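You operate a simulated robot arm through the tools that you are given. There is no shell and no other tool. Be economical: measure what you need, move in short steps, check, and stop when the job is done.

You are at the controls of a simulated robot arm. One attempt, no reset.

Task
Lock the orange-ring and yellow-ring microphones at the seat card's tilt mark.
Fine: free each thumb screw, tilt, tighten it; other microphones stay.

Only the result counts: the job must be done as asked and must still hold three seconds after the hand-in. Knocking over, shifting, dropping, spilling or breaking anything else fails it.

Robot
A 7-joint arm with a two-finger gripper on a trunk, on a base that drives. Base frame: it is fixed to the floor where the robot stands at the start and does not move with it; the origin is under the middle of the robot, x ahead of it, y to its left, z up; the surface under the hand at the start is at about z = 0.74. Readings come in m, degrees, newtons and seconds.
With the tool pointing down near the work surface it reaches from about 0.38 to 0.78 m from the robot's upright axis, wherever it stands. Its first joint turns from -143.0 to 143.0 degrees. Places, roughly: blue-ring stand mic clip [0.5, -1.4, 0.9]; green-ring microphone [1.3, -0.8, 1]; orange-ring microphone [0.5, 0.2, 0.9]; orange-ring stand thumb screw [0.5, 0.2, 0.9]; yellow-ring microphone [0.5, -0.2, 0.9]; yellow-ring stand thumb screw [0.5, -0.2, 0.9]. Payload 2.45 kg.
The tool frame sits at the grasp point between the pads (the TCP): z along the fingers, y along the line on which they close. The tips reach 0.026 m beyond it. The gripper opens to 0.096 m. The gripper's body begins 0.069 m behind the TCP.
Orientation is that of the tool frame in the base frame, as a unit quaternion [w, x, y, z]. With the fingers straight down and closing along the base's y, the tool's x points along the base's -x, its y along +y and its z along -z.

Tools
- The arm moves only by the tool apply_moves. Its argument "increments" is a list of rows, each an object (a shift or turn left out is 0, a gripper value left out holds the last) with "rot": the turn, a rotation vector about the tool's x, y, z in degrees, a list of three; "offset": the shift along the tool's x, y, z in m, a list of three; "grip": the finger opening in m, from 0 to 0.096. In form: [{"rot": [wx, wy, wz], "offset": [tx, ty, tz], "grip": grip}, ...]. A call has 1 to 8 rows; each row shifts and turns the commanded pose from where the row before left it, along the tool's axes as they then stand. A row lasts 0.2 s, in which the tool goes at most 0.05 m and 8.6 degrees; a call with a longer step from one row to the next is refused whole, and so is a gripper value outside its range. A pose out of reach is approached as far as the arm can. The call stops where the force on the tool passes 40 N (or 10 N more than at its start, if that is more) or the arm is blocked; 0.2 s more then pass. Each finger halts on what it meets, pressing with about 30 N; the grip force reading is that of the motor and also rises with nothing between the fingers. The clock runs only during rows and for 0.2 s after the last one: add rows that do not move to give the fingers time. It gives the time, the measured TCP pose, the force on the tool (base axes), the opening and the grip force at its end, in the units of the frame above (readings bear some noise), with the torque about the TCP (base axes, N m) and any sound that the robot's microphone picked up.
- Cameras (640 x 400 px; columns grow to the right, rows downward): "scene" is now at [0.024, 0.1409, 1.5067]; the picture's right is [-0.48, -0.88, 0.00], its down [-0.59, 0.32, -0.74] and it looks along [0.65, -0.35, -0.67] (base axes); focal length 284 px, centre (320, 200). "wrist" rides on the gripper at [0.082, 0.003, -0.098] in the tool frame; the picture's right is [-0.04, 1.00, 0.00], its down [-0.73, -0.03, -0.68] and it looks along [-0.68, -0.03, 0.73] (tool axes); focal length 256 px, centre (320, 200). There is no depth. A picture from a camera that has moved, and an enlarged one, comes with that camera's place and axes in the base frame and with its lens.
- camera(camera): a new picture of that camera. It takes no simulated time.
- move_column(by): slides the trunk up (or, below 0, down) by that many m; the arm and the scene camera ride with it, the base frame stays. It gives what a move gives, with no picture.
- drive_base(legs): drives the robot by 1 to 6 legs, each [ahead, turn to the left] in m and degrees, along the robot's own axes; the way and the turn of a leg run together, so that a leg with both is an arc; at most 1.5 m and 180 degrees a leg. The arm and the cameras ride along, it lands a little off, and it stops where it bumps. It gives what a move gives.
- turn_head(pan, tilt): turns the head with the scene camera to pan (to the left, within 155 degrees either way) and tilt (down, from -29 to 69), counted from straight ahead of the robot. It gives what a move gives.
- enlarge(camera, box): a new picture of the part [left, top, right, bottom] of that camera's present view, enlarged. It takes no simulated time.
- job_done(): hands the job in; it is judged then, once.

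Go step by step. Nothing tells you exact positions but the pictures and the camera data: compare them with the known pose of the tool, close in by small moves and look again before you grip or let go. The budget is 120 turns and 90 pictures, counting those below and the enlarged ones. Unless the task says otherwise, let go and move clear before handing in.

The tools are called after "Request:" by a JSON object that holds its "api" and its "payload". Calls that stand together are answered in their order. apply_moves: Moves the arm, as the interface text tells. Its arguments: {"type":"object","properties":{"increments":{"type":"array","items":{"type":"object","properties":{"rot":{"type":"array","items":{"type":"number"}},"offset":{"type":"array","items":{"type":"number"}},"grip":{"type":"number"}}}}},"required":["increments"]} The other tools are called the same way: move_column (by) slides the trunk up or down; drive_base (legs) drives the base; turn_head (pan, tilt) turns the head that bears the scene camera; camera (camera) takes a picture; enlarge (camera, box) takes an enlarged picture of a part of a camera's view; job_done () hands the job in.

At the start:

```text
clock: 0.0
ee_pos: [0.4683, -0.1613, 1.1437]
tcp_rot: [0.0, 0.0, 1.0, 0.0]
force: [-0.6, 0.1, -0.1]
ft_torque: [-0.02, 0.01, 0.01]
width: 0.0959
gripper_force: 0.1
trunk travel left (down, up): [-0.55, 0.09]
robot x, y, heading: [0.0015, -0.0011, -0.0]
head pan, tilt: [-28.6, 42.2]
```

scene: 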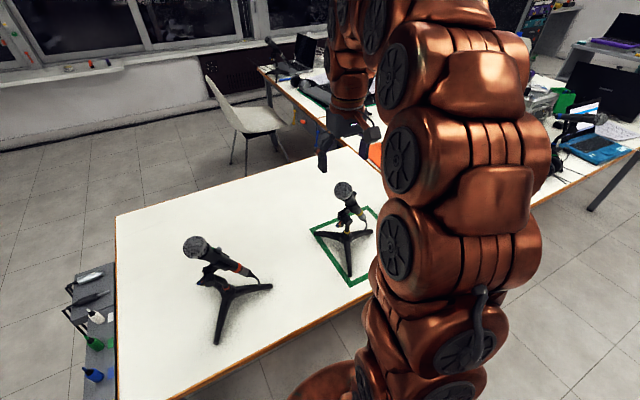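
wrist: 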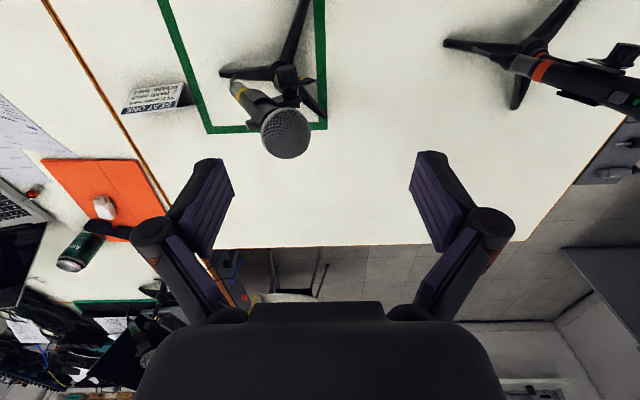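

I see two stands with mics on the table, one (yellow ring) in a green square next to a seat card, and the orange one to the left. First I look closer at the card and both stands.

Request:
{"api": "enlarge", "payload": {"camera": "wrist", "box": [100, 70, 220, 145]}}

Request:
{"api": "enlarge", "payload": {"camera": "scene", "box": [160, 160, 400, 310]}}

Request:
{"api": "enlarge", "payload": {"camera": "wrist", "box": [200, 0, 640, 275]}}

```text
5.33 times, centred on (160, 108) of wrist
camera zoom: at [0.3864, -0.157, 1.2413], right [0.04, 1.0, 0.0], down [0.73, -0.03, 0.68], along [0.68, -0.03, -0.73], focal length 1365 px, centre (1173, 693)
```

zoom: 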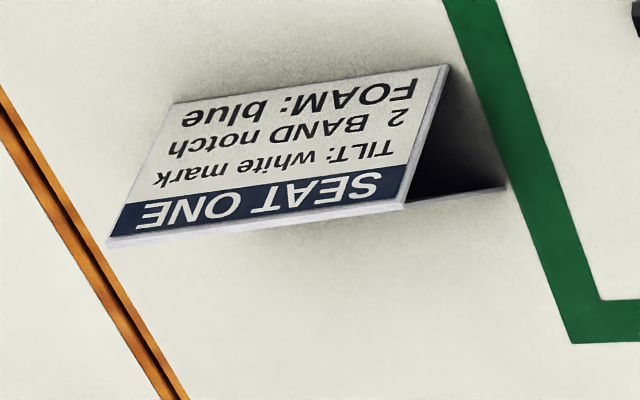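

```text
2.67 times, centred on (280, 235) of scene
camera zoom: at [0.024, 0.1409, 1.5067], right [-0.48, -0.88, 0.0], down [-0.59, 0.32, -0.74], along [0.65, -0.35, -0.67], focal length 758 px, centre (427, 107)
```

zoom: 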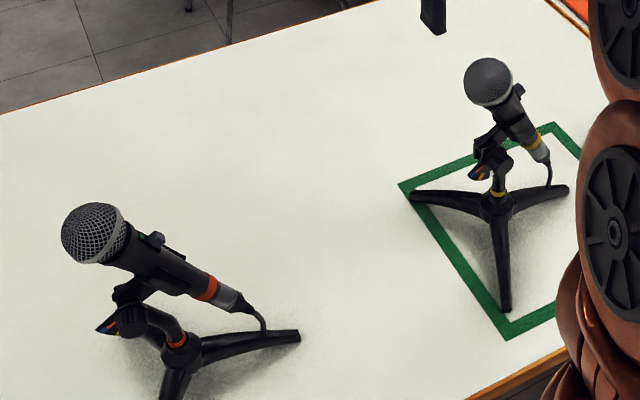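

```text
1.45 times, centred on (420, 138) of wrist
camera zoom: at [0.3864, -0.157, 1.2413], right [0.04, 1.0, 0.0], down [0.73, -0.03, 0.68], along [0.68, -0.03, -0.73], focal length 372 px, centre (174, 291)
```

zoom: 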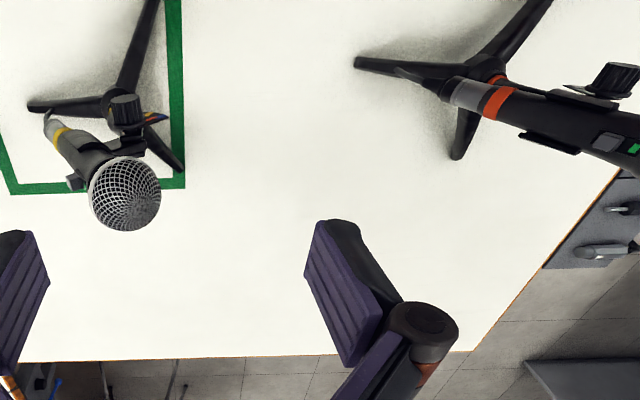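

The card says "TILT: white mark". Now I look at the clip pivots closely to find screws, scales and pointers.

Request:
{"api": "enlarge", "payload": {"camera": "scene", "box": [180, 230, 280, 300]}}

Request:
{"api": "enlarge", "payload": {"camera": "scene", "box": [320, 180, 384, 240]}}

Request:
{"api": "enlarge", "payload": {"camera": "wrist", "box": [210, 30, 340, 165]}}

```text
5.71 times, centred on (230, 265) of scene
camera zoom: at [0.024, 0.1409, 1.5067], right [-0.48, -0.88, 0.0], down [-0.59, 0.32, -0.74], along [0.65, -0.35, -0.67], focal length 1624 px, centre (834, -171)
```

zoom: 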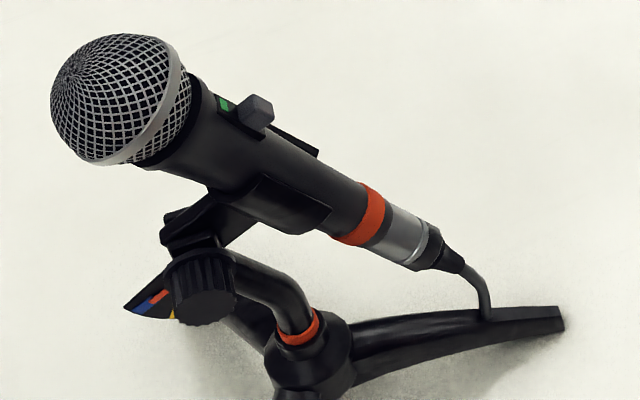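

```text
6.67 times, centred on (352, 210) of scene
camera zoom: at [0.024, 0.1409, 1.5067], right [-0.48, -0.88, 0.0], down [-0.59, 0.32, -0.74], along [0.65, -0.35, -0.67], focal length 1894 px, centre (107, 133)
```

zoom: 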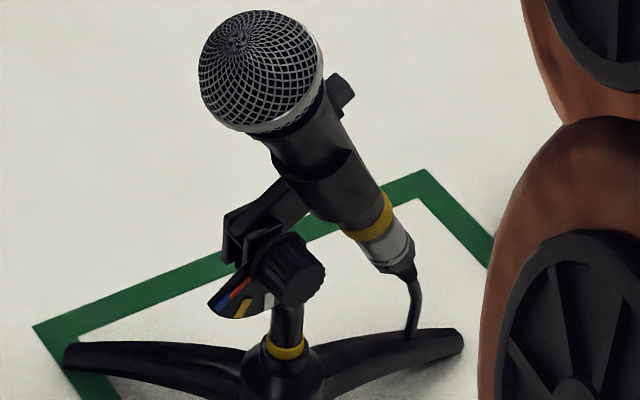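

```text
2.96 times, centred on (275, 98) of wrist
camera zoom: at [0.3864, -0.157, 1.2413], right [0.04, 1.0, 0.0], down [0.73, -0.03, 0.68], along [0.68, -0.03, -0.73], focal length 758 px, centre (453, 504)
```

zoom: 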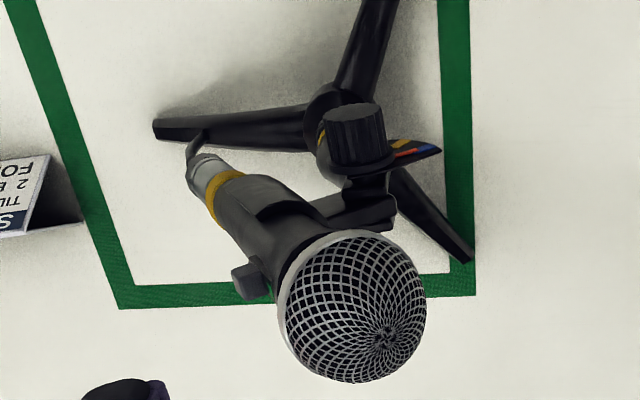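

The dials sit behind knobs that face the robot, with the yellow knob at about (0.485, -0.20, 0.913). For a horizontal approach I'll need the base further back, so I check behind first.

Request:
{"api": "turn_head", "payload": {"pan": 150, "tilt": 40}}

Request:
{"api": "camera", "payload": {"camera": "scene"}}

Request:
{"api": "turn_head", "payload": {"pan": 0, "tilt": 45}}

Request:
{"api": "camera", "payload": {"camera": "scene"}}

```text
clock: 2.7
ee_pos: [0.4682, -0.1625, 1.1426]
tcp_rot: [0.0, 0.001, 1.0, -0.001]
force: [0.4, -0.4, -0.6]
ft_torque: [-0.02, -0.01, -0.02]
width: 0.0962
gripper_force: 0.0
trunk travel left (down, up): [-0.55, 0.09]
robot x, y, heading: [-0.0002, -0.004, 0.1]
head pan, tilt: [150.0, 40.0]
```

```text
81 pictures are left
camera scene: at [-0.1229, 0.2233, 1.51], right [0.5, 0.87, 0.0], down [0.56, -0.32, -0.77], along [-0.66, 0.38, -0.64], focal length 284 px, centre (320, 200)
```

scene: 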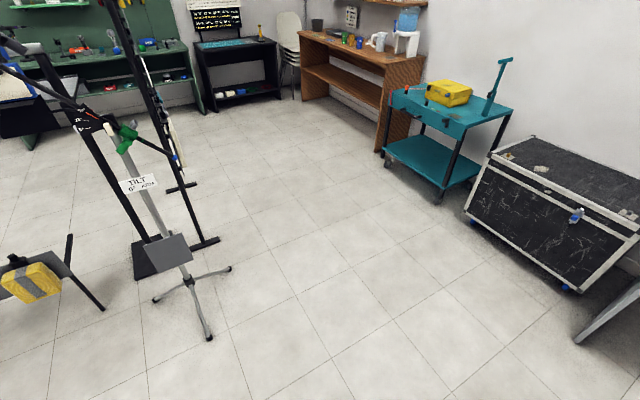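

```text
clock: 5.0
ee_pos: [0.4685, -0.1604, 1.1441]
tcp_rot: [0.0, -0.001, 1.0, 0.001]
force: [-0.6, -0.2, -0.2]
ft_torque: [0.01, -0.01, 0.0]
width: 0.0958
gripper_force: 0.0
trunk travel left (down, up): [-0.55, 0.09]
robot x, y, heading: [-0.0023, 0.0013, -0.0]
head pan, tilt: [0.0, 45.0]
```

```text
80 pictures are left
camera scene: at [0.032, 0.1808, 1.5027], right [0.0, -1.0, 0.0], down [-0.71, 0.0, -0.71], along [0.71, 0.0, -0.71], focal length 284 px, centre (320, 200)
```

scene: 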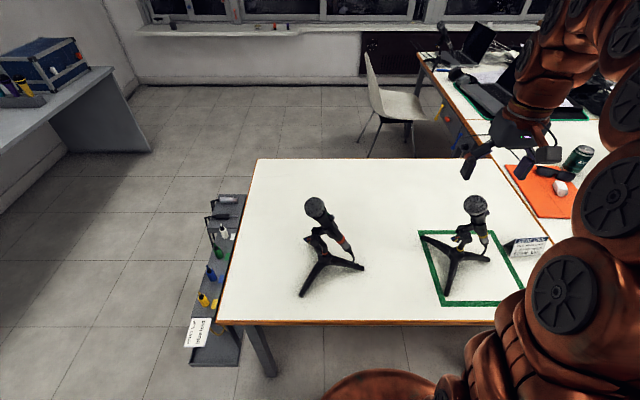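

There is a "TILT" sign on a stand about 1 m behind me; I'll read it, since it may explain the marks.

Request:
{"api": "turn_head", "payload": {"pan": 150, "tilt": 40}}

Request:
{"api": "enlarge", "payload": {"camera": "scene", "box": [70, 90, 200, 210]}}

Request:
{"api": "turn_head", "payload": {"pan": 0, "tilt": 45}}

Request:
{"api": "enlarge", "payload": {"camera": "scene", "box": [290, 190, 370, 260]}}

Request:
{"api": "enlarge", "payload": {"camera": "scene", "box": [430, 190, 510, 260]}}

```text
clock: 7.4
ee_pos: [0.4693, -0.1611, 1.144]
tcp_rot: [0.0, 0.0, 1.0, 0.001]
force: [-0.5, 0.3, -0.3]
ft_torque: [0.04, 0.0, 0.01]
width: 0.096
gripper_force: 0.0
trunk travel left (down, up): [-0.55, 0.09]
robot x, y, heading: [-0.0006, 0.0011, 0.0]
head pan, tilt: [150.0, 40.0]
```

```text
3.33 times, centred on (135, 150) of scene
camera zoom: at [-0.1229, 0.2233, 1.51], right [0.5, 0.87, 0.0], down [0.56, -0.32, -0.77], along [-0.66, 0.38, -0.64], focal length 947 px, centre (937, 367)
```

zoom: 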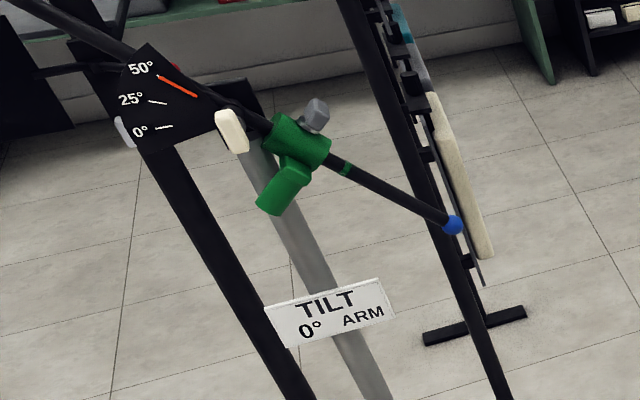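

```text
clock: 9.7
ee_pos: [0.4674, -0.1626, 1.1439]
tcp_rot: [0.0, -0.001, 1.0, 0.0]
force: [-0.9, -0.2, 0.3]
ft_torque: [-0.01, 0.02, 0.0]
width: 0.096
gripper_force: 0.0
trunk travel left (down, up): [-0.55, 0.09]
robot x, y, heading: [0.0036, 0.0008, 0.1]
head pan, tilt: [0.0, 45.0]
```

```text
5.71 times, centred on (330, 225) of scene
camera zoom: at [0.032, 0.1808, 1.5027], right [0.0, -1.0, 0.0], down [-0.71, 0.0, -0.71], along [0.71, 0.0, -0.71], focal length 1624 px, centre (263, 57)
```

zoom: 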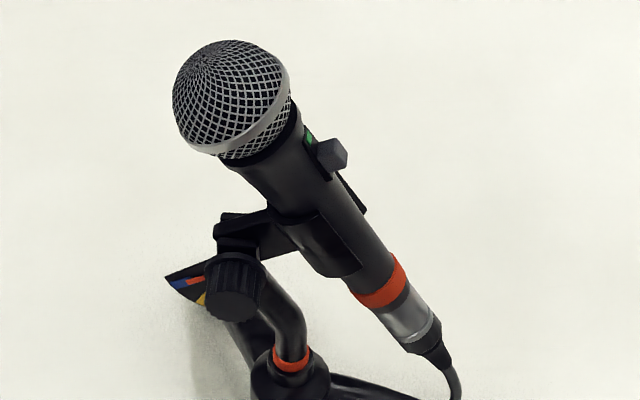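

```text
5.71 times, centred on (470, 225) of scene
camera zoom: at [0.032, 0.1808, 1.5027], right [0.0, -1.0, 0.0], down [-0.71, 0.0, -0.71], along [0.71, 0.0, -0.71], focal length 1624 px, centre (-537, 57)
```

zoom: 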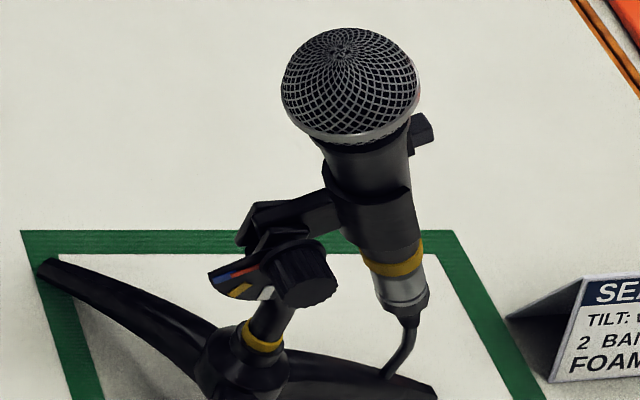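

That sign belongs to another arm, so white is my target on the mic dials. I'll drive back 0.33 m and turn the tool horizontal, pointing at +x.

Request:
{"api": "drive_base", "payload": {"legs": [[-0.33, 0]]}}

Request:
{"api": "apply_moves", "payload": {"increments": [{"rot": [0, -8.5, 0]}, {"rot": [0, -8.5, 0]}, {"rot": [0, -8.5, 0]}, {"rot": [0, -8.5, 0]}, {"rot": [0, -8.5, 0]}, {"rot": [0, -8.5, 0]}, {"rot": [0, -8.5, 0]}, {"rot": [0, -8.5, 0]}]}}

Request:
{"api": "apply_moves", "payload": {"increments": [{"rot": [0, -8.5, 0]}, {"rot": [0, -8.5, 0]}, {"rot": [0, -5, 0]}]}}

Request:
{"api": "camera", "payload": {"camera": "wrist"}}

Request:
{"api": "camera", "payload": {"camera": "scene"}}

```text
clock: 11.9
ee_pos: [0.1327, -0.1604, 1.1431]
tcp_rot: [0.0, 0.001, 1.0, -0.001]
force: [-0.1, 0.1, 0.3]
ft_torque: [0.0, 0.0, -0.02]
width: 0.0959
gripper_force: 0.2
trunk travel left (down, up): [-0.55, 0.09]
robot x, y, heading: [-0.3306, -0.0017, -0.1]
head pan, tilt: [0.0, 45.0]
```

```text
clock: 13.7
ee_pos: [0.1432, -0.1789, 1.1704]
tcp_rot: [0.56, 0.001, 0.829, -0.001]
force: [-0.1, 0.1, 0.7]
ft_torque: [-0.03, -0.01, 0.0]
width: 0.096
gripper_force: 0.0
out of reach, approached as far as the arm can: row 8
trunk travel left (down, up): [-0.55, 0.09]
robot x, y, heading: [-0.3339, 0.0007, 0.0]
head pan, tilt: [0.0, 45.0]
```

```text
clock: 14.5
ee_pos: [0.1488, -0.1826, 1.1765]
tcp_rot: [0.578, 0.0, 0.816, 0.001]
force: [-0.6, 0.5, -0.2]
ft_torque: [0.0, 0.0, -0.01]
width: 0.0959
gripper_force: 0.1
out of reach, approached as far as the arm can: row 1, 2, 3
trunk travel left (down, up): [-0.55, 0.09]
robot x, y, heading: [-0.3338, -0.0014, -0.1]
head pan, tilt: [0.0, 45.0]
```

```text
76 pictures are left
camera wrist: at [0.0288, -0.1787, 1.1318], right [0.01, 1.0, 0.04], down [-0.4, -0.03, 0.92], along [0.92, -0.03, 0.4], focal length 256 px, centre (320, 200)
```

wrist: 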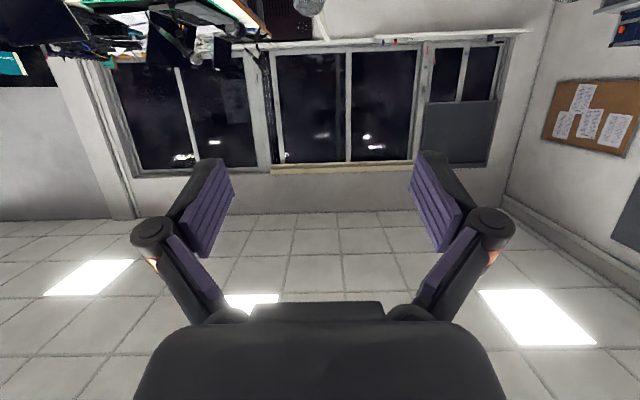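

```text
75 pictures are left
camera scene: at [-0.3022, 0.1809, 1.5027], right [0.0, -1.0, 0.0], down [-0.71, 0.0, -0.71], along [0.71, 0.0, -0.71], focal length 284 px, centre (320, 200)
```

scene: 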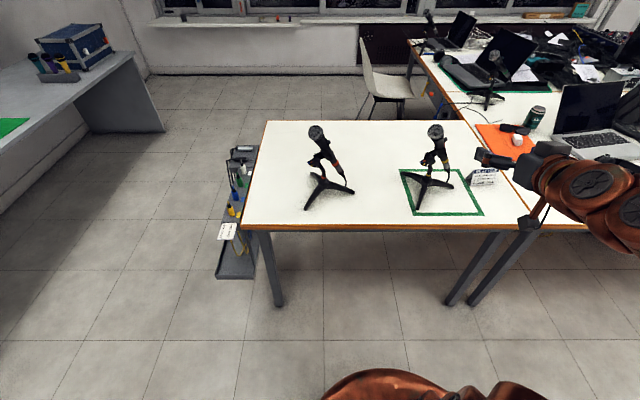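

The horizontal pose was out of reach that close in. I extend the commanded pose forward.

Request:
{"api": "apply_moves", "payload": {"increments": [{"offset": [0, 0, 0.04]}, {"offset": [0, 0, 0.04]}, {"offset": [0, 0, 0.04]}, {"offset": [0, 0, 0.0]}, {"offset": [0, 0, 0.0]}]}}

```text
clock: 15.7
ee_pos: [0.2602, -0.1851, 1.1376]
tcp_rot: [0.579, 0.001, 0.816, 0.0]
force: [0.9, -1.0, 0.0]
ft_torque: [0.01, 0.01, 0.0]
width: 0.0961
gripper_force: 0.0
trunk travel left (down, up): [-0.55, 0.09]
robot x, y, heading: [-0.3339, -0.0029, 0.0]
head pan, tilt: [0.0, 45.0]
```

Request:
{"api": "apply_moves", "payload": {"increments": [{"rot": [0, -6.4, 0]}, {"rot": [0, -6.4, 0]}, {"rot": [0, -6.4, 0]}, {}]}}

```text
clock: 16.7
ee_pos: [0.2622, -0.1867, 1.1409]
tcp_rot: [0.694, 0.007, 0.72, -0.009]
force: [-0.8, -0.4, -0.7]
ft_torque: [0.02, -0.01, -0.06]
width: 0.096
gripper_force: 0.0
out of reach, approached as far as the arm can: row 3
trunk travel left (down, up): [-0.55, 0.09]
robot x, y, heading: [-0.332, -0.0018, -0.2]
head pan, tilt: [0.0, 45.0]
```

Request:
{"api": "move_column", "payload": {"by": -0.19}}

Request:
{"api": "camera", "payload": {"camera": "wrist"}}

Request:
{"api": "enlarge", "payload": {"camera": "scene", "box": [240, 40, 560, 240]}}

```text
clock: 18.8
ee_pos: [0.263, -0.1868, 0.9506]
tcp_rot: [0.694, 0.007, 0.72, -0.008]
force: [-0.4, -0.1, -0.1]
ft_torque: [0.01, 0.0, -0.01]
width: 0.0961
gripper_force: 0.1
trunk travel left (down, up): [-0.36, 0.28]
robot x, y, heading: [-0.3309, 0.0039, -0.1]
head pan, tilt: [0.0, 45.0]
```

```text
74 pictures are left
camera wrist: at [0.1607, -0.1807, 0.8722], right [0.02, 1.0, 0.04], down [-0.65, -0.01, 0.76], along [0.76, -0.04, 0.65], focal length 256 px, centre (320, 200)
```

wrist: 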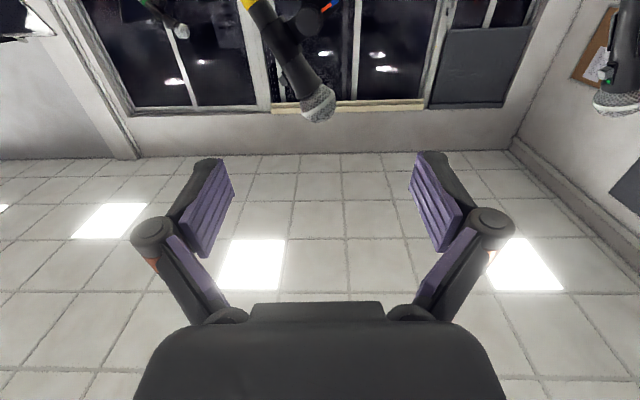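

```text
2.00 times, centred on (400, 140) of scene
camera zoom: at [-0.3021, 0.1808, 1.3128], right [0.0, -1.0, 0.0], down [-0.71, 0.0, -0.71], along [0.71, 0.0, -0.71], focal length 568 px, centre (160, 320)
```

zoom: 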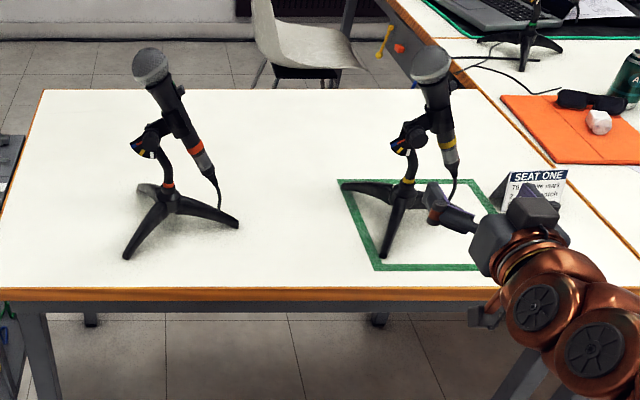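

The scene camera, now lower, sees both dials well. I zoom in on each.

Request:
{"api": "enlarge", "payload": {"camera": "scene", "box": [424, 90, 472, 120]}}

Request:
{"api": "enlarge", "payload": {"camera": "scene", "box": [295, 90, 343, 120]}}

Request:
{"api": "enlarge", "payload": {"camera": "wrist", "box": [220, 0, 360, 88]}}

```text
13.33 times, centred on (448, 105) of scene
camera zoom: at [-0.3021, 0.1808, 1.3128], right [0.0, -1.0, 0.0], down [-0.71, 0.0, -0.71], along [0.71, 0.0, -0.71], focal length 3789 px, centre (-1387, 1467)
```

zoom: 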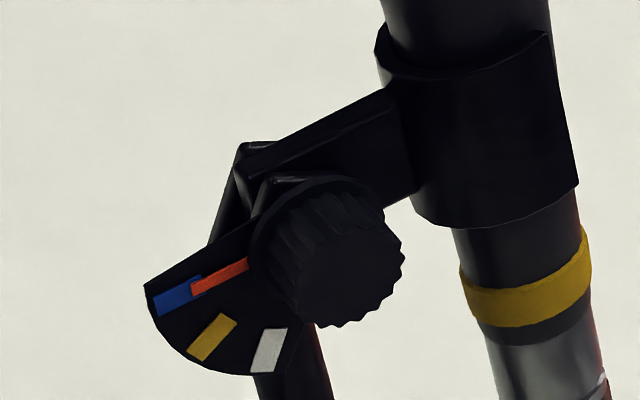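

```text
13.33 times, centred on (319, 105) of scene
camera zoom: at [-0.3021, 0.1808, 1.3128], right [0.0, -1.0, 0.0], down [-0.71, 0.0, -0.71], along [0.71, 0.0, -0.71], focal length 3789 px, centre (333, 1467)
```

zoom: 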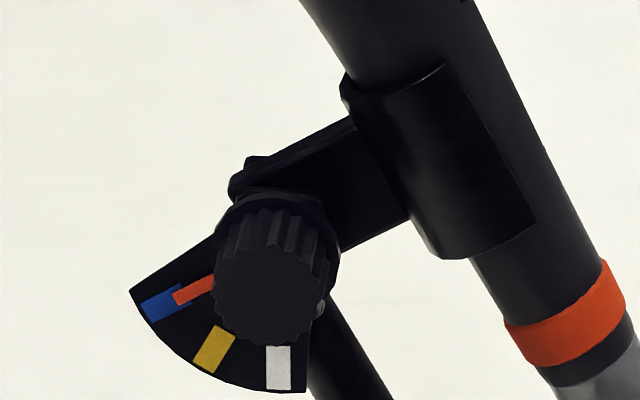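

```text
4.55 times, centred on (290, 44) of wrist
camera zoom: at [0.1607, -0.1807, 0.8722], right [0.02, 1.0, 0.04], down [-0.65, -0.01, 0.76], along [0.76, -0.04, 0.65], focal length 1164 px, centre (456, 909)
```

zoom: 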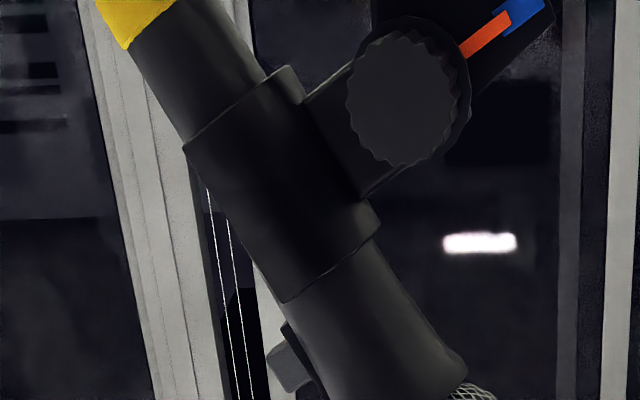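

The pointers (orange needles) sit on blue; they must go counter-clockwise (seen from robot) about 68° to white, meaning each mic head swings toward +y. I approach the yellow knob for a close look at its axis.

Request:
{"api": "apply_moves", "payload": {"increments": [{"offset": [0.015, -0.004, 0.04]}, {"offset": [0.015, -0.004, 0.04]}, {"offset": [0, 0, 0.045]}, {}]}}

Request:
{"api": "camera", "payload": {"camera": "wrist"}}

```text
clock: 19.8
ee_pos: [0.3855, -0.1987, 0.9157]
tcp_rot: [0.693, 0.008, 0.721, -0.009]
force: [0.3, 0.4, 0.0]
ft_torque: [0.03, 0.05, 0.01]
width: 0.0963
gripper_force: 0.0
trunk travel left (down, up): [-0.36, 0.28]
robot x, y, heading: [-0.3333, 0.001, -0.0]
head pan, tilt: [0.0, 45.0]
```

```text
69 pictures are left
camera wrist: at [0.2831, -0.1923, 0.8375], right [0.02, 1.0, 0.04], down [-0.65, -0.01, 0.76], along [0.76, -0.04, 0.65], focal length 256 px, centre (320, 200)
```

wrist: 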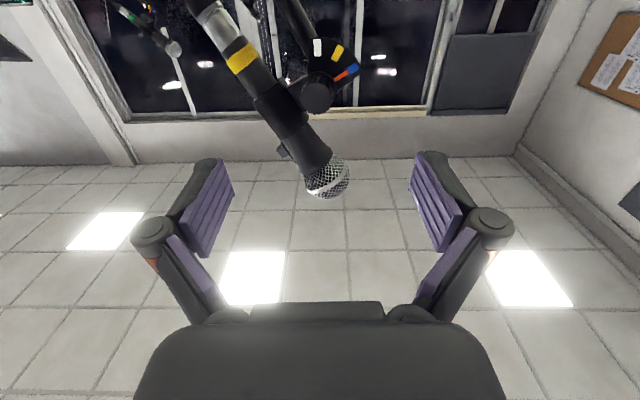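

Request:
{"api": "enlarge", "payload": {"camera": "wrist", "box": [250, 10, 400, 130]}}

Request:
{"api": "enlarge", "payload": {"camera": "scene", "box": [424, 90, 472, 120]}}

```text
3.33 times, centred on (325, 70) of wrist
camera zoom: at [0.2831, -0.1923, 0.8375], right [0.02, 1.0, 0.04], down [-0.65, -0.01, 0.76], along [0.76, -0.04, 0.65], focal length 853 px, centre (303, 633)
```

zoom: 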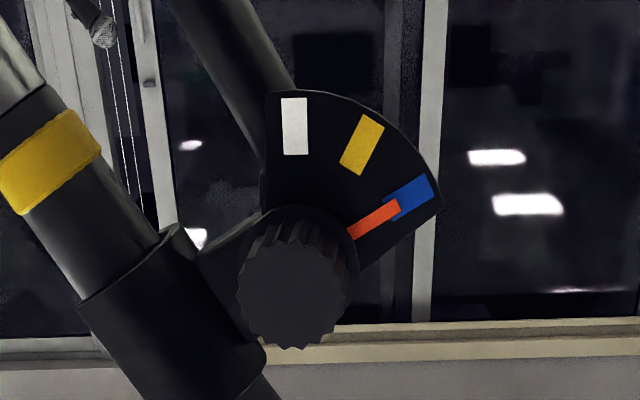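

```text
13.33 times, centred on (448, 105) of scene
camera zoom: at [-0.3022, 0.1808, 1.3127], right [0.0, -1.0, 0.0], down [-0.71, 0.0, -0.71], along [0.71, 0.0, -0.71], focal length 3789 px, centre (-1387, 1467)
```

zoom: 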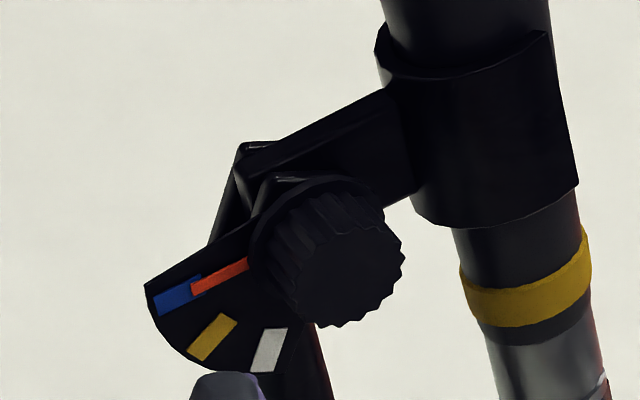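

The yellow knob face centre triangulates to (0.478, -0.2016, 0.9045), its axis lies along -x, and blue to white is 60°. I straighten the tool, pre-turn it +42°, and line up with the knob before gripping.

Request:
{"api": "apply_moves", "payload": {"increments": [{"rot": [-1.4, -2.3, 0.1], "grip": 0.06}, {"offset": [0.011, -0.003, 0.0]}, {"rot": [0, 0, 8.4]}, {"rot": [0, 0, 8.4]}, {"rot": [0, 0, 8.4]}, {"rot": [0, 0, 8.4]}, {"rot": [0, 0, 8.4]}, {}]}}

Request:
{"api": "camera", "payload": {"camera": "wrist"}}

```text
clock: 21.6
ee_pos: [0.3869, -0.2016, 0.9042]
tcp_rot: [0.661, 0.253, 0.659, 0.255]
force: [0.5, 0.3, -0.3]
ft_torque: [0.01, -0.02, -0.01]
width: 0.0599
gripper_force: 0.0
trunk travel left (down, up): [-0.36, 0.28]
robot x, y, heading: [-0.3332, 0.0001, -0.1]
head pan, tilt: [0.0, 45.0]
```

```text
66 pictures are left
camera wrist: at [0.2882, -0.143, 0.8464], right [0.0, 0.72, 0.7], down [-0.68, -0.51, 0.52], along [0.73, -0.47, 0.49], focal length 256 px, centre (320, 200)
```

wrist: 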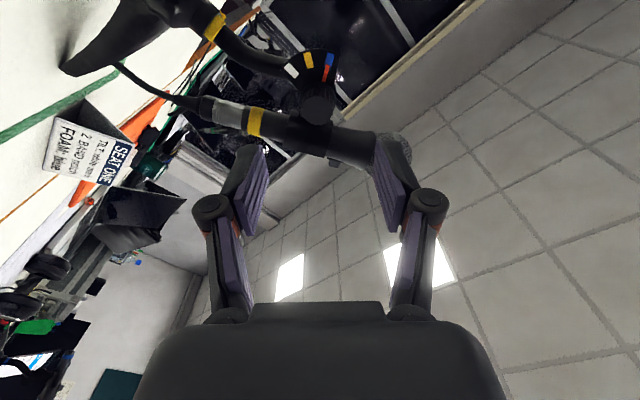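

Request:
{"api": "apply_moves", "payload": {"increments": [{"offset": [0, 0, 0.04]}, {"offset": [0, 0, 0.02]}, {"offset": [0, 0, 0.016]}, {}]}}

Request:
{"api": "camera", "payload": {"camera": "wrist"}}

Request:
{"api": "enlarge", "payload": {"camera": "scene", "box": [414, 80, 478, 120]}}

```text
clock: 22.6
ee_pos: [0.4603, -0.2013, 0.9061]
tcp_rot: [0.661, 0.253, 0.66, 0.254]
force: [0.1, 0.6, -0.6]
ft_torque: [-0.03, 0.0, 0.0]
width: 0.0602
gripper_force: 0.1
trunk travel left (down, up): [-0.36, 0.28]
robot x, y, heading: [-0.3376, -0.0006, 0.2]
head pan, tilt: [0.0, 45.0]
```

```text
65 pictures are left
camera wrist: at [0.3626, -0.1434, 0.8463], right [0.0, 0.72, 0.7], down [-0.68, -0.51, 0.52], along [0.73, -0.47, 0.49], focal length 256 px, centre (320, 200)
```

wrist: 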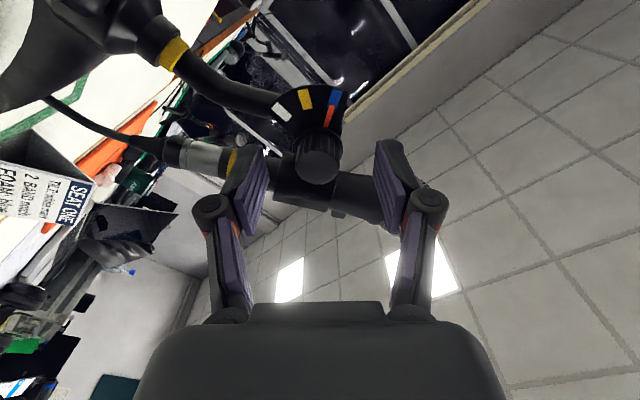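

```text
10.00 times, centred on (446, 100) of scene
camera zoom: at [-0.3021, 0.1808, 1.3127], right [0.0, -1.0, 0.0], down [-0.71, 0.0, -0.71], along [0.71, 0.0, -0.71], focal length 2842 px, centre (-940, 1200)
```

zoom: 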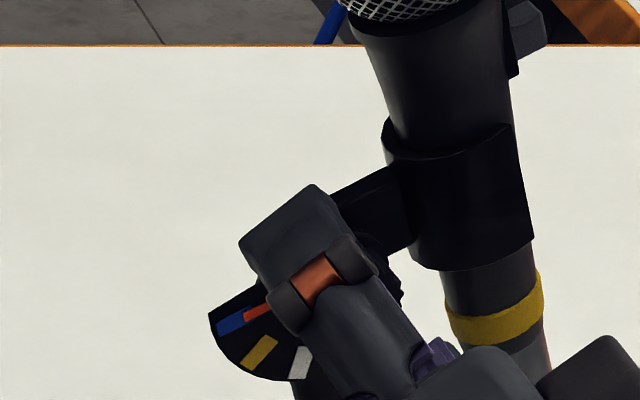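

Fingers straddle the knob symmetrically. I close on it.

Request:
{"api": "apply_moves", "payload": {"increments": [{"offset": [0, 0, 0.002], "grip": 0.03}, {"grip": 0.01}, {}, {}]}}

Request:
{"api": "camera", "payload": {"camera": "wrist"}}

```text
clock: 23.6
ee_pos: [0.4629, -0.2008, 0.9056]
tcp_rot: [0.661, 0.252, 0.659, 0.255]
force: [-0.5, -1.2, -0.2]
ft_torque: [0.05, 0.07, -0.12]
width: 0.0244
gripper_force: 30.3
trunk travel left (down, up): [-0.36, 0.28]
robot x, y, heading: [-0.3353, -0.0009, -0.4]
head pan, tilt: [0.0, 45.0]
```

```text
63 pictures are left
camera wrist: at [0.3649, -0.1429, 0.8457], right [0.0, 0.72, 0.7], down [-0.68, -0.51, 0.52], along [0.73, -0.47, 0.49], focal length 256 px, centre (320, 200)
```

wrist: 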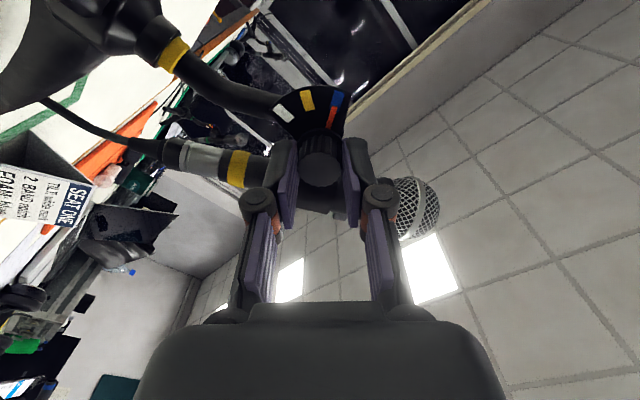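

Knob gripped (24 mm) with almost no side force. Now I turn counter-clockwise a bit and read the torque.

Request:
{"api": "apply_moves", "payload": {"increments": [{"rot": [0, 0, -6]}, {"rot": [0, 0, -6]}, {"rot": [0, 0, -6]}]}}

```text
clock: 24.4
ee_pos: [0.4632, -0.2004, 0.9057]
tcp_rot: [0.693, 0.145, 0.69, 0.148]
force: [1.2, 2.2, 1.1]
ft_torque: [0.06, -0.74, 0.04]
width: 0.025
gripper_force: 29.9
trunk travel left (down, up): [-0.36, 0.28]
robot x, y, heading: [-0.3323, 0.0005, -0.1]
head pan, tilt: [0.0, 45.0]
```

Request:
{"api": "apply_moves", "payload": {"increments": [{"rot": [0, 0, -8]}, {"rot": [0, 0, -8]}, {"rot": [0, 0, -8]}, {}]}}

Request:
{"api": "camera", "payload": {"camera": "wrist"}}

```text
clock: 25.4
ee_pos: [0.4633, -0.2009, 0.9061]
tcp_rot: [0.709, -0.001, 0.705, 0.0]
force: [-1.0, 1.3, 3.7]
ft_torque: [0.05, -0.88, 0.29]
width: 0.0247
gripper_force: 29.4
trunk travel left (down, up): [-0.36, 0.28]
robot x, y, heading: [-0.3318, 0.0021, 0.2]
head pan, tilt: [0.0, 45.0]
```

```text
62 pictures are left
camera wrist: at [0.3658, -0.1974, 0.8238], right [0.0, 1.0, 0.04], down [-0.68, -0.03, 0.73], along [0.73, -0.02, 0.68], focal length 256 px, centre (320, 200)
```

wrist: 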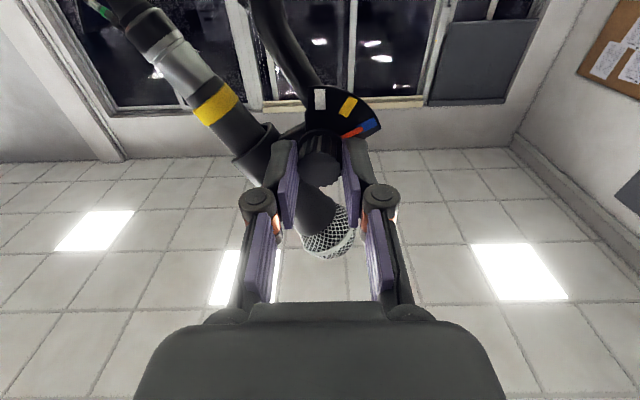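

Request:
{"api": "apply_moves", "payload": {"increments": [{"rot": [0, 0, -8]}, {"rot": [0, 0, -8]}, {"rot": [0, 0, -8]}, {"rot": [0, 0, -8]}, {"rot": [0, 0, -8]}, {}]}}

Request:
{"api": "camera", "payload": {"camera": "wrist"}}

```text
clock: 26.8
ee_pos: [0.4627, -0.1995, 0.9048]
tcp_rot: [0.665, -0.243, 0.663, -0.242]
force: [-2.7, 4.4, 4.6]
ft_torque: [-0.03, -0.25, 0.25]
width: 0.0243
gripper_force: 30.1
trunk travel left (down, up): [-0.36, 0.28]
robot x, y, heading: [-0.3339, -0.0011, -0.1]
head pan, tilt: [0.0, 45.0]
```

```text
61 pictures are left
camera wrist: at [0.3651, -0.249, 0.8399], right [0.0, 0.79, -0.61], down [-0.68, 0.45, 0.58], along [0.73, 0.42, 0.54], focal length 256 px, centre (320, 200)
```

wrist: 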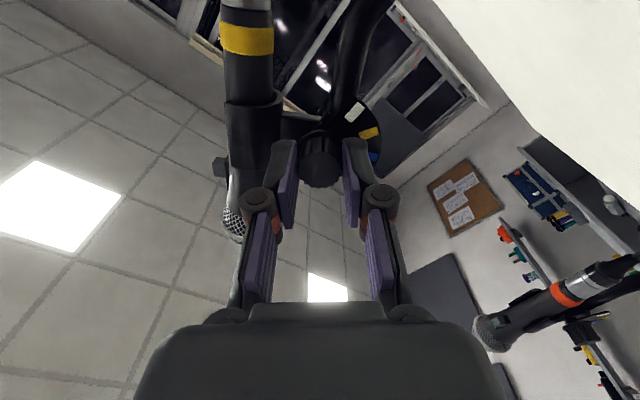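

The knob turned 82° with almost no torque about its axis. I add another 32°, then release and back off to test the tilt joint.

Request:
{"api": "apply_moves", "payload": {"increments": [{"rot": [0, 0, -8]}, {"rot": [0, 0, -8]}, {"rot": [0, 0, -8]}, {"rot": [0, 0, -8]}, {}]}}

Request:
{"api": "apply_moves", "payload": {"increments": [{"grip": 0.05}, {"grip": 0.05}, {"grip": 0.05}, {"offset": [0, 0, -0.03]}, {"offset": [0, 0, -0.04]}, {}]}}

Request:
{"api": "camera", "payload": {"camera": "wrist"}}

Request:
{"api": "enlarge", "payload": {"camera": "scene", "box": [400, 50, 496, 120]}}

```text
clock: 28.0
ee_pos: [0.4635, -0.2005, 0.9038]
tcp_rot: [0.573, -0.417, 0.571, -0.416]
force: [0.9, 3.4, 0.4]
ft_torque: [-0.01, -0.21, 0.27]
width: 0.0245
gripper_force: 30.0
trunk travel left (down, up): [-0.36, 0.28]
robot x, y, heading: [-0.3371, 0.0009, 0.0]
head pan, tilt: [0.0, 45.0]
```

```text
clock: 29.4
ee_pos: [0.392, -0.2015, 0.905]
tcp_rot: [0.574, -0.416, 0.57, -0.416]
force: [0.5, 0.7, -0.9]
ft_torque: [0.01, -0.03, 0.01]
width: 0.0498
gripper_force: 0.1
trunk travel left (down, up): [-0.36, 0.28]
robot x, y, heading: [-0.3323, -0.0027, 0.0]
head pan, tilt: [0.0, 45.0]
```

```text
60 pictures are left
camera wrist: at [0.2944, -0.2766, 0.8764], right [0.0, 0.35, -0.94], down [-0.68, 0.69, 0.25], along [0.73, 0.64, 0.24], focal length 256 px, centre (320, 200)
```

wrist: 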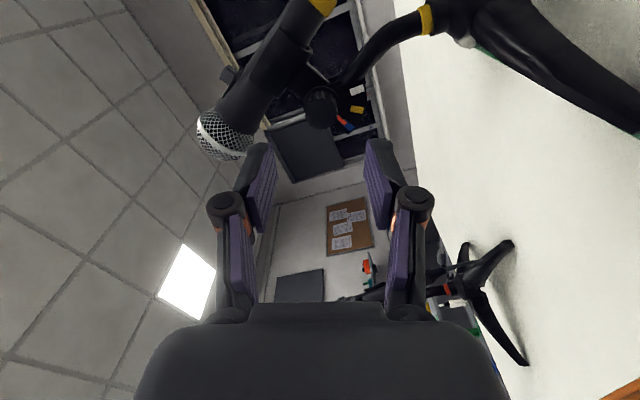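

```text
5.71 times, centred on (448, 85) of scene
camera zoom: at [-0.3021, 0.1809, 1.3127], right [0.0, -1.0, 0.0], down [-0.71, 0.0, -0.71], along [0.71, 0.0, -0.71], focal length 1624 px, centre (-411, 857)
```

zoom: 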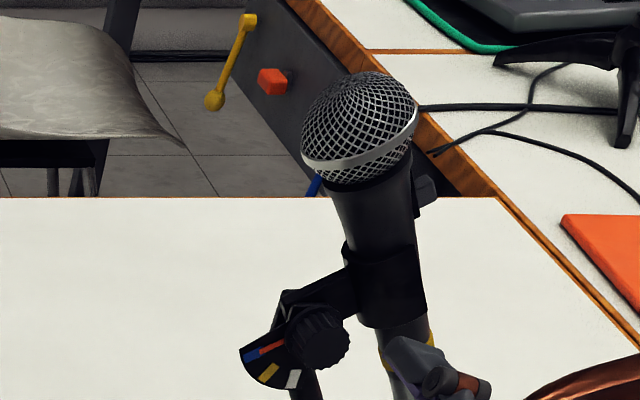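

The screw is loose and the mic still holds its pose. The tail of the mic (near the yellow ring, away from the switch) is a good grip point, so I align the gripper across it at about (y -0.255, z 0.893).

Request:
{"api": "apply_moves", "payload": {"increments": [{"rot": [0, 0, 7.25], "grip": 0.055}, {"rot": [0, 0, 7.25]}, {"rot": [0, 0, 7.25]}, {"rot": [0, 0, 7.25]}, {"rot": [0, 0, 7.25]}, {"rot": [0, 0, 7.25]}, {"offset": [0.036, -0.0317, 0]}, {"offset": [0, -0.01, 0.02]}]}}

Request:
{"api": "camera", "payload": {"camera": "wrist"}}

Request:
{"api": "enlarge", "payload": {"camera": "scene", "box": [400, 50, 496, 120]}}

```text
clock: 31.2
ee_pos: [0.4141, -0.2545, 0.8936]
tcp_rot: [0.687, -0.174, 0.683, -0.173]
force: [-0.7, -0.3, 0.1]
ft_torque: [-0.02, 0.0, 0.02]
width: 0.055
gripper_force: 0.0
trunk travel left (down, up): [-0.36, 0.28]
robot x, y, heading: [-0.3338, 0.0018, 0.2]
head pan, tilt: [0.0, 45.0]
```

```text
58 pictures are left
camera wrist: at [0.3172, -0.2904, 0.82], right [0.0, 0.9, -0.44], down [-0.68, 0.32, 0.66], along [0.73, 0.3, 0.61], focal length 256 px, centre (320, 200)
```

wrist: 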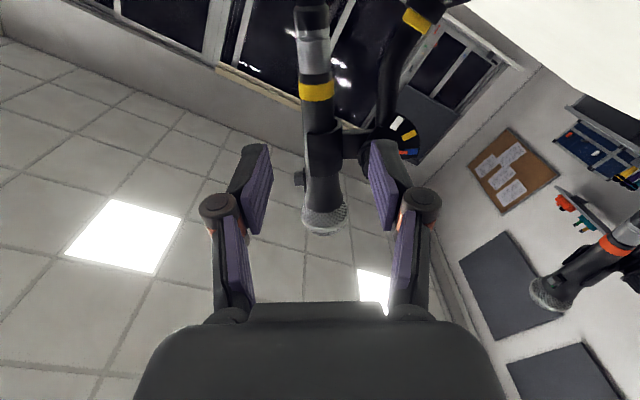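

```text
5.71 times, centred on (448, 85) of scene
camera zoom: at [-0.3022, 0.181, 1.3127], right [0.0, -1.0, 0.0], down [-0.71, 0.0, -0.71], along [0.71, 0.0, -0.71], focal length 1624 px, centre (-411, 857)
```

zoom: 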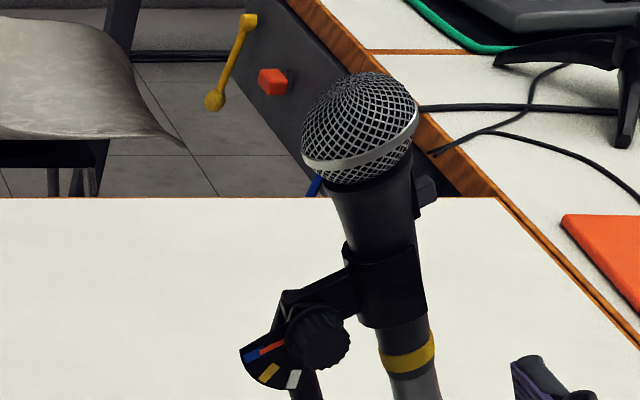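

Alignment is good: the mic axis leans 29° and the gripper is centred on the bare handle between the ring and the clip. I advance and close.

Request:
{"api": "apply_moves", "payload": {"increments": [{"offset": [0, 0, 0.04]}, {"offset": [0, 0, 0.03]}, {"offset": [0, 0, 0.023]}, {}, {"grip": 0.035}, {"grip": 0.01}, {}, {}]}}

Request:
{"api": "camera", "payload": {"camera": "wrist"}}

Request:
{"api": "enlarge", "payload": {"camera": "scene", "box": [400, 50, 496, 120]}}

```text
clock: 33.0
ee_pos: [0.5074, -0.2549, 0.8943]
tcp_rot: [0.686, -0.174, 0.684, -0.174]
force: [-1.4, -0.3, -1.3]
ft_torque: [0.03, -0.01, -0.01]
width: 0.0107
gripper_force: 0.6
trunk travel left (down, up): [-0.36, 0.28]
robot x, y, heading: [-0.338, 0.0015, -0.1]
head pan, tilt: [0.0, 45.0]
```

```text
56 pictures are left
camera wrist: at [0.4092, -0.2899, 0.8208], right [0.0, 0.9, -0.44], down [-0.68, 0.32, 0.66], along [0.73, 0.3, 0.61], focal length 256 px, centre (320, 200)
```

wrist: 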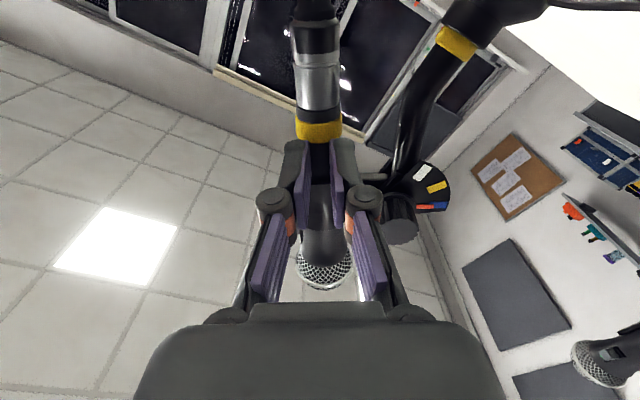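

```text
5.71 times, centred on (448, 85) of scene
camera zoom: at [-0.3021, 0.1808, 1.3127], right [0.0, -1.0, 0.0], down [-0.71, 0.0, -0.71], along [0.71, 0.0, -0.71], focal length 1624 px, centre (-411, 857)
```

zoom: 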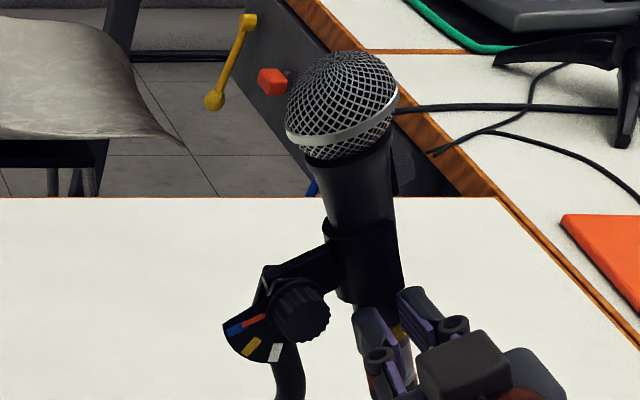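

The fingers closed in front of the mic and squeezed it away, and the stand appears to have slid back. I open, retract and reassess.

Request:
{"api": "apply_moves", "payload": {"increments": [{"grip": 0.06}, {"grip": 0.06}, {"grip": 0.06}, {"offset": [0, 0, -0.04]}, {"offset": [0, 0, -0.05]}, {}]}}

Request:
{"api": "camera", "payload": {"camera": "scene"}}

Request:
{"api": "enlarge", "payload": {"camera": "scene", "box": [384, 60, 512, 220]}}

Request:
{"api": "enlarge", "payload": {"camera": "wrist", "box": [220, 0, 480, 250]}}

```text
clock: 34.4
ee_pos: [0.4188, -0.2536, 0.8931]
tcp_rot: [0.687, -0.174, 0.684, -0.174]
force: [-0.5, -0.2, 0.7]
ft_torque: [0.0, -0.04, 0.02]
width: 0.0602
gripper_force: 0.0
trunk travel left (down, up): [-0.36, 0.28]
robot x, y, heading: [-0.3339, -0.0018, 0.2]
head pan, tilt: [0.0, 45.0]
```

```text
54 pictures are left
camera scene: at [-0.302, 0.1808, 1.3127], right [0.0, -1.0, 0.0], down [-0.71, 0.0, -0.71], along [0.71, 0.0, -0.71], focal length 284 px, centre (320, 200)
```

scene: 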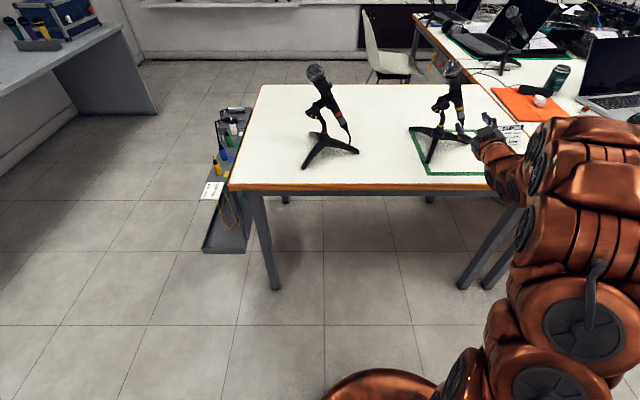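

```text
2.50 times, centred on (448, 140) of scene
camera zoom: at [-0.302, 0.1808, 1.3127], right [0.0, -1.0, 0.0], down [-0.71, 0.0, -0.71], along [0.71, 0.0, -0.71], focal length 710 px, centre (0, 350)
```

zoom: 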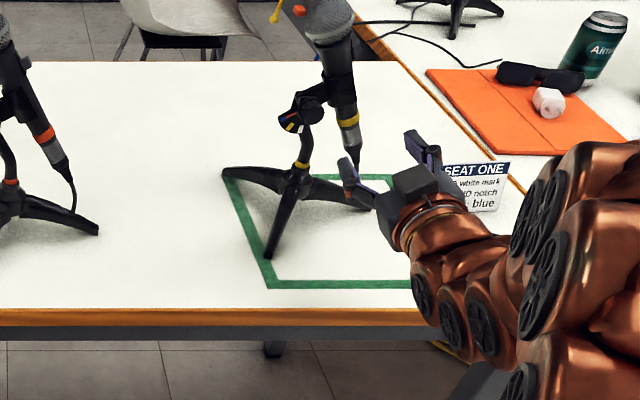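

```text
1.60 times, centred on (350, 125) of wrist
camera zoom: at [0.3206, -0.2894, 0.8187], right [0.0, 0.9, -0.44], down [-0.68, 0.32, 0.66], along [0.73, 0.3, 0.61], focal length 410 px, centre (272, 320)
```

zoom: 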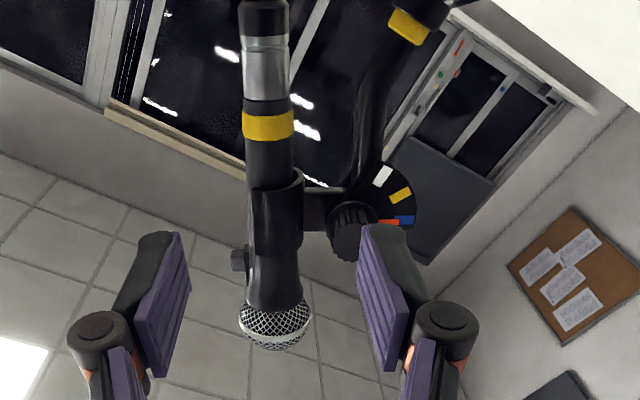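

The knuckle of the right finger probably hit the knob, and the stand slid back about 3 cm without tipping. I'll correct that later; the head ball, far from the knob, is a better grip, so I move up along the mic axis in front of it and measure again.

Request:
{"api": "apply_moves", "payload": {"increments": [{"offset": [-0.045, 0, 0], "grip": 0.08}, {"offset": [-0.045, 0, 0]}, {"offset": [-0.034, 0, 0]}, {}]}}

Request:
{"api": "camera", "payload": {"camera": "wrist"}}

Request:
{"api": "enlarge", "payload": {"camera": "scene", "box": [410, 50, 490, 120]}}

```text
clock: 35.4
ee_pos: [0.4192, -0.1937, 0.9984]
tcp_rot: [0.686, -0.174, 0.684, -0.174]
force: [0.8, -0.5, -0.7]
ft_torque: [0.0, -0.01, -0.02]
width: 0.0799
gripper_force: 0.0
trunk travel left (down, up): [-0.36, 0.28]
robot x, y, heading: [-0.332, -0.001, -0.0]
head pan, tilt: [0.0, 45.0]
```

```text
51 pictures are left
camera wrist: at [0.3204, -0.2285, 0.9244], right [0.0, 0.9, -0.44], down [-0.68, 0.32, 0.66], along [0.73, 0.3, 0.61], focal length 256 px, centre (320, 200)
```

wrist: 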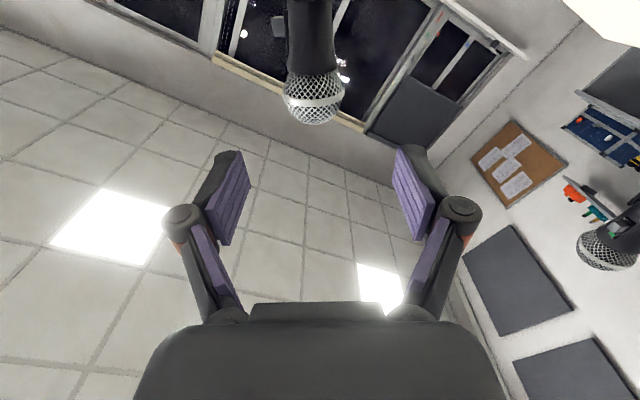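

```text
5.71 times, centred on (450, 85) of scene
camera zoom: at [-0.302, 0.1808, 1.3127], right [0.0, -1.0, 0.0], down [-0.71, 0.0, -0.71], along [0.71, 0.0, -0.71], focal length 1624 px, centre (-423, 857)
```

zoom: 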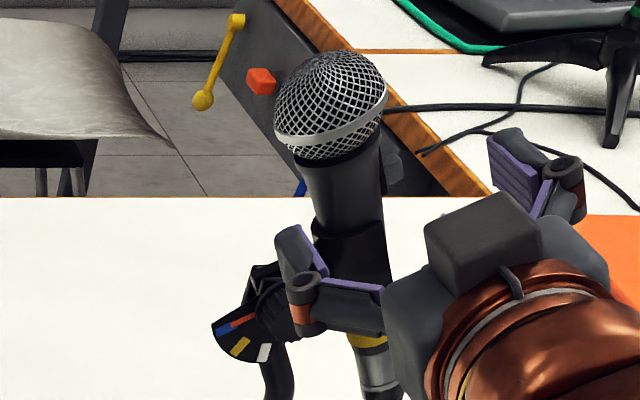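

The dial and mic translated purely by about (+0.030, +0.0045) with no yaw; the head centre is at (0.541, -0.196, 1.0015) and the pivot now at (y -0.197, z 0.9045). I advance around the head with wide fingers.

Request:
{"api": "apply_moves", "payload": {"increments": [{"offset": [-0.0015, -0.0034, 0.03]}, {"offset": [0, 0, 0.04]}, {"offset": [0, 0, 0.03]}, {"offset": [0, 0, 0.021]}, {}]}}

Request:
{"api": "camera", "payload": {"camera": "wrist"}}

Request:
{"api": "enlarge", "payload": {"camera": "scene", "box": [410, 50, 490, 120]}}

```text
clock: 36.6
ee_pos: [0.5393, -0.196, 1.0002]
tcp_rot: [0.687, -0.174, 0.684, -0.174]
force: [-1.0, -0.1, 0.6]
ft_torque: [0.01, 0.0, -0.01]
width: 0.0799
gripper_force: 0.0
trunk travel left (down, up): [-0.36, 0.28]
robot x, y, heading: [-0.3379, -0.0016, 0.1]
head pan, tilt: [0.0, 45.0]
```

```text
49 pictures are left
camera wrist: at [0.4408, -0.2314, 0.9273], right [0.0, 0.9, -0.44], down [-0.68, 0.32, 0.66], along [0.73, 0.3, 0.61], focal length 256 px, centre (320, 200)
```

wrist: 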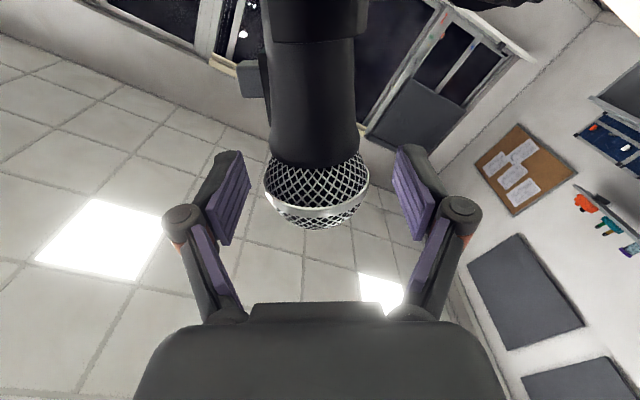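

```text
5.71 times, centred on (450, 85) of scene
camera zoom: at [-0.3021, 0.1809, 1.3127], right [0.0, -1.0, 0.0], down [-0.71, 0.0, -0.71], along [0.71, 0.0, -0.71], focal length 1624 px, centre (-423, 857)
```

zoom: 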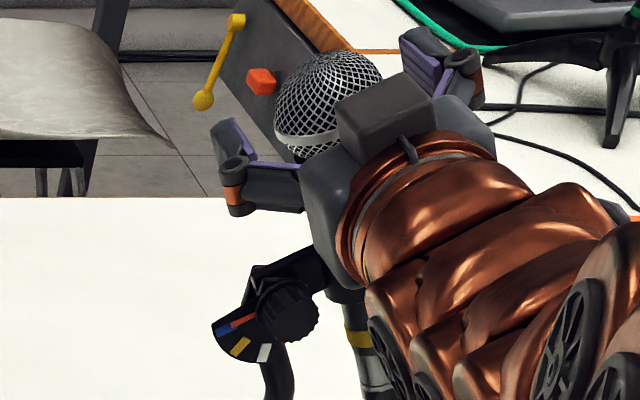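

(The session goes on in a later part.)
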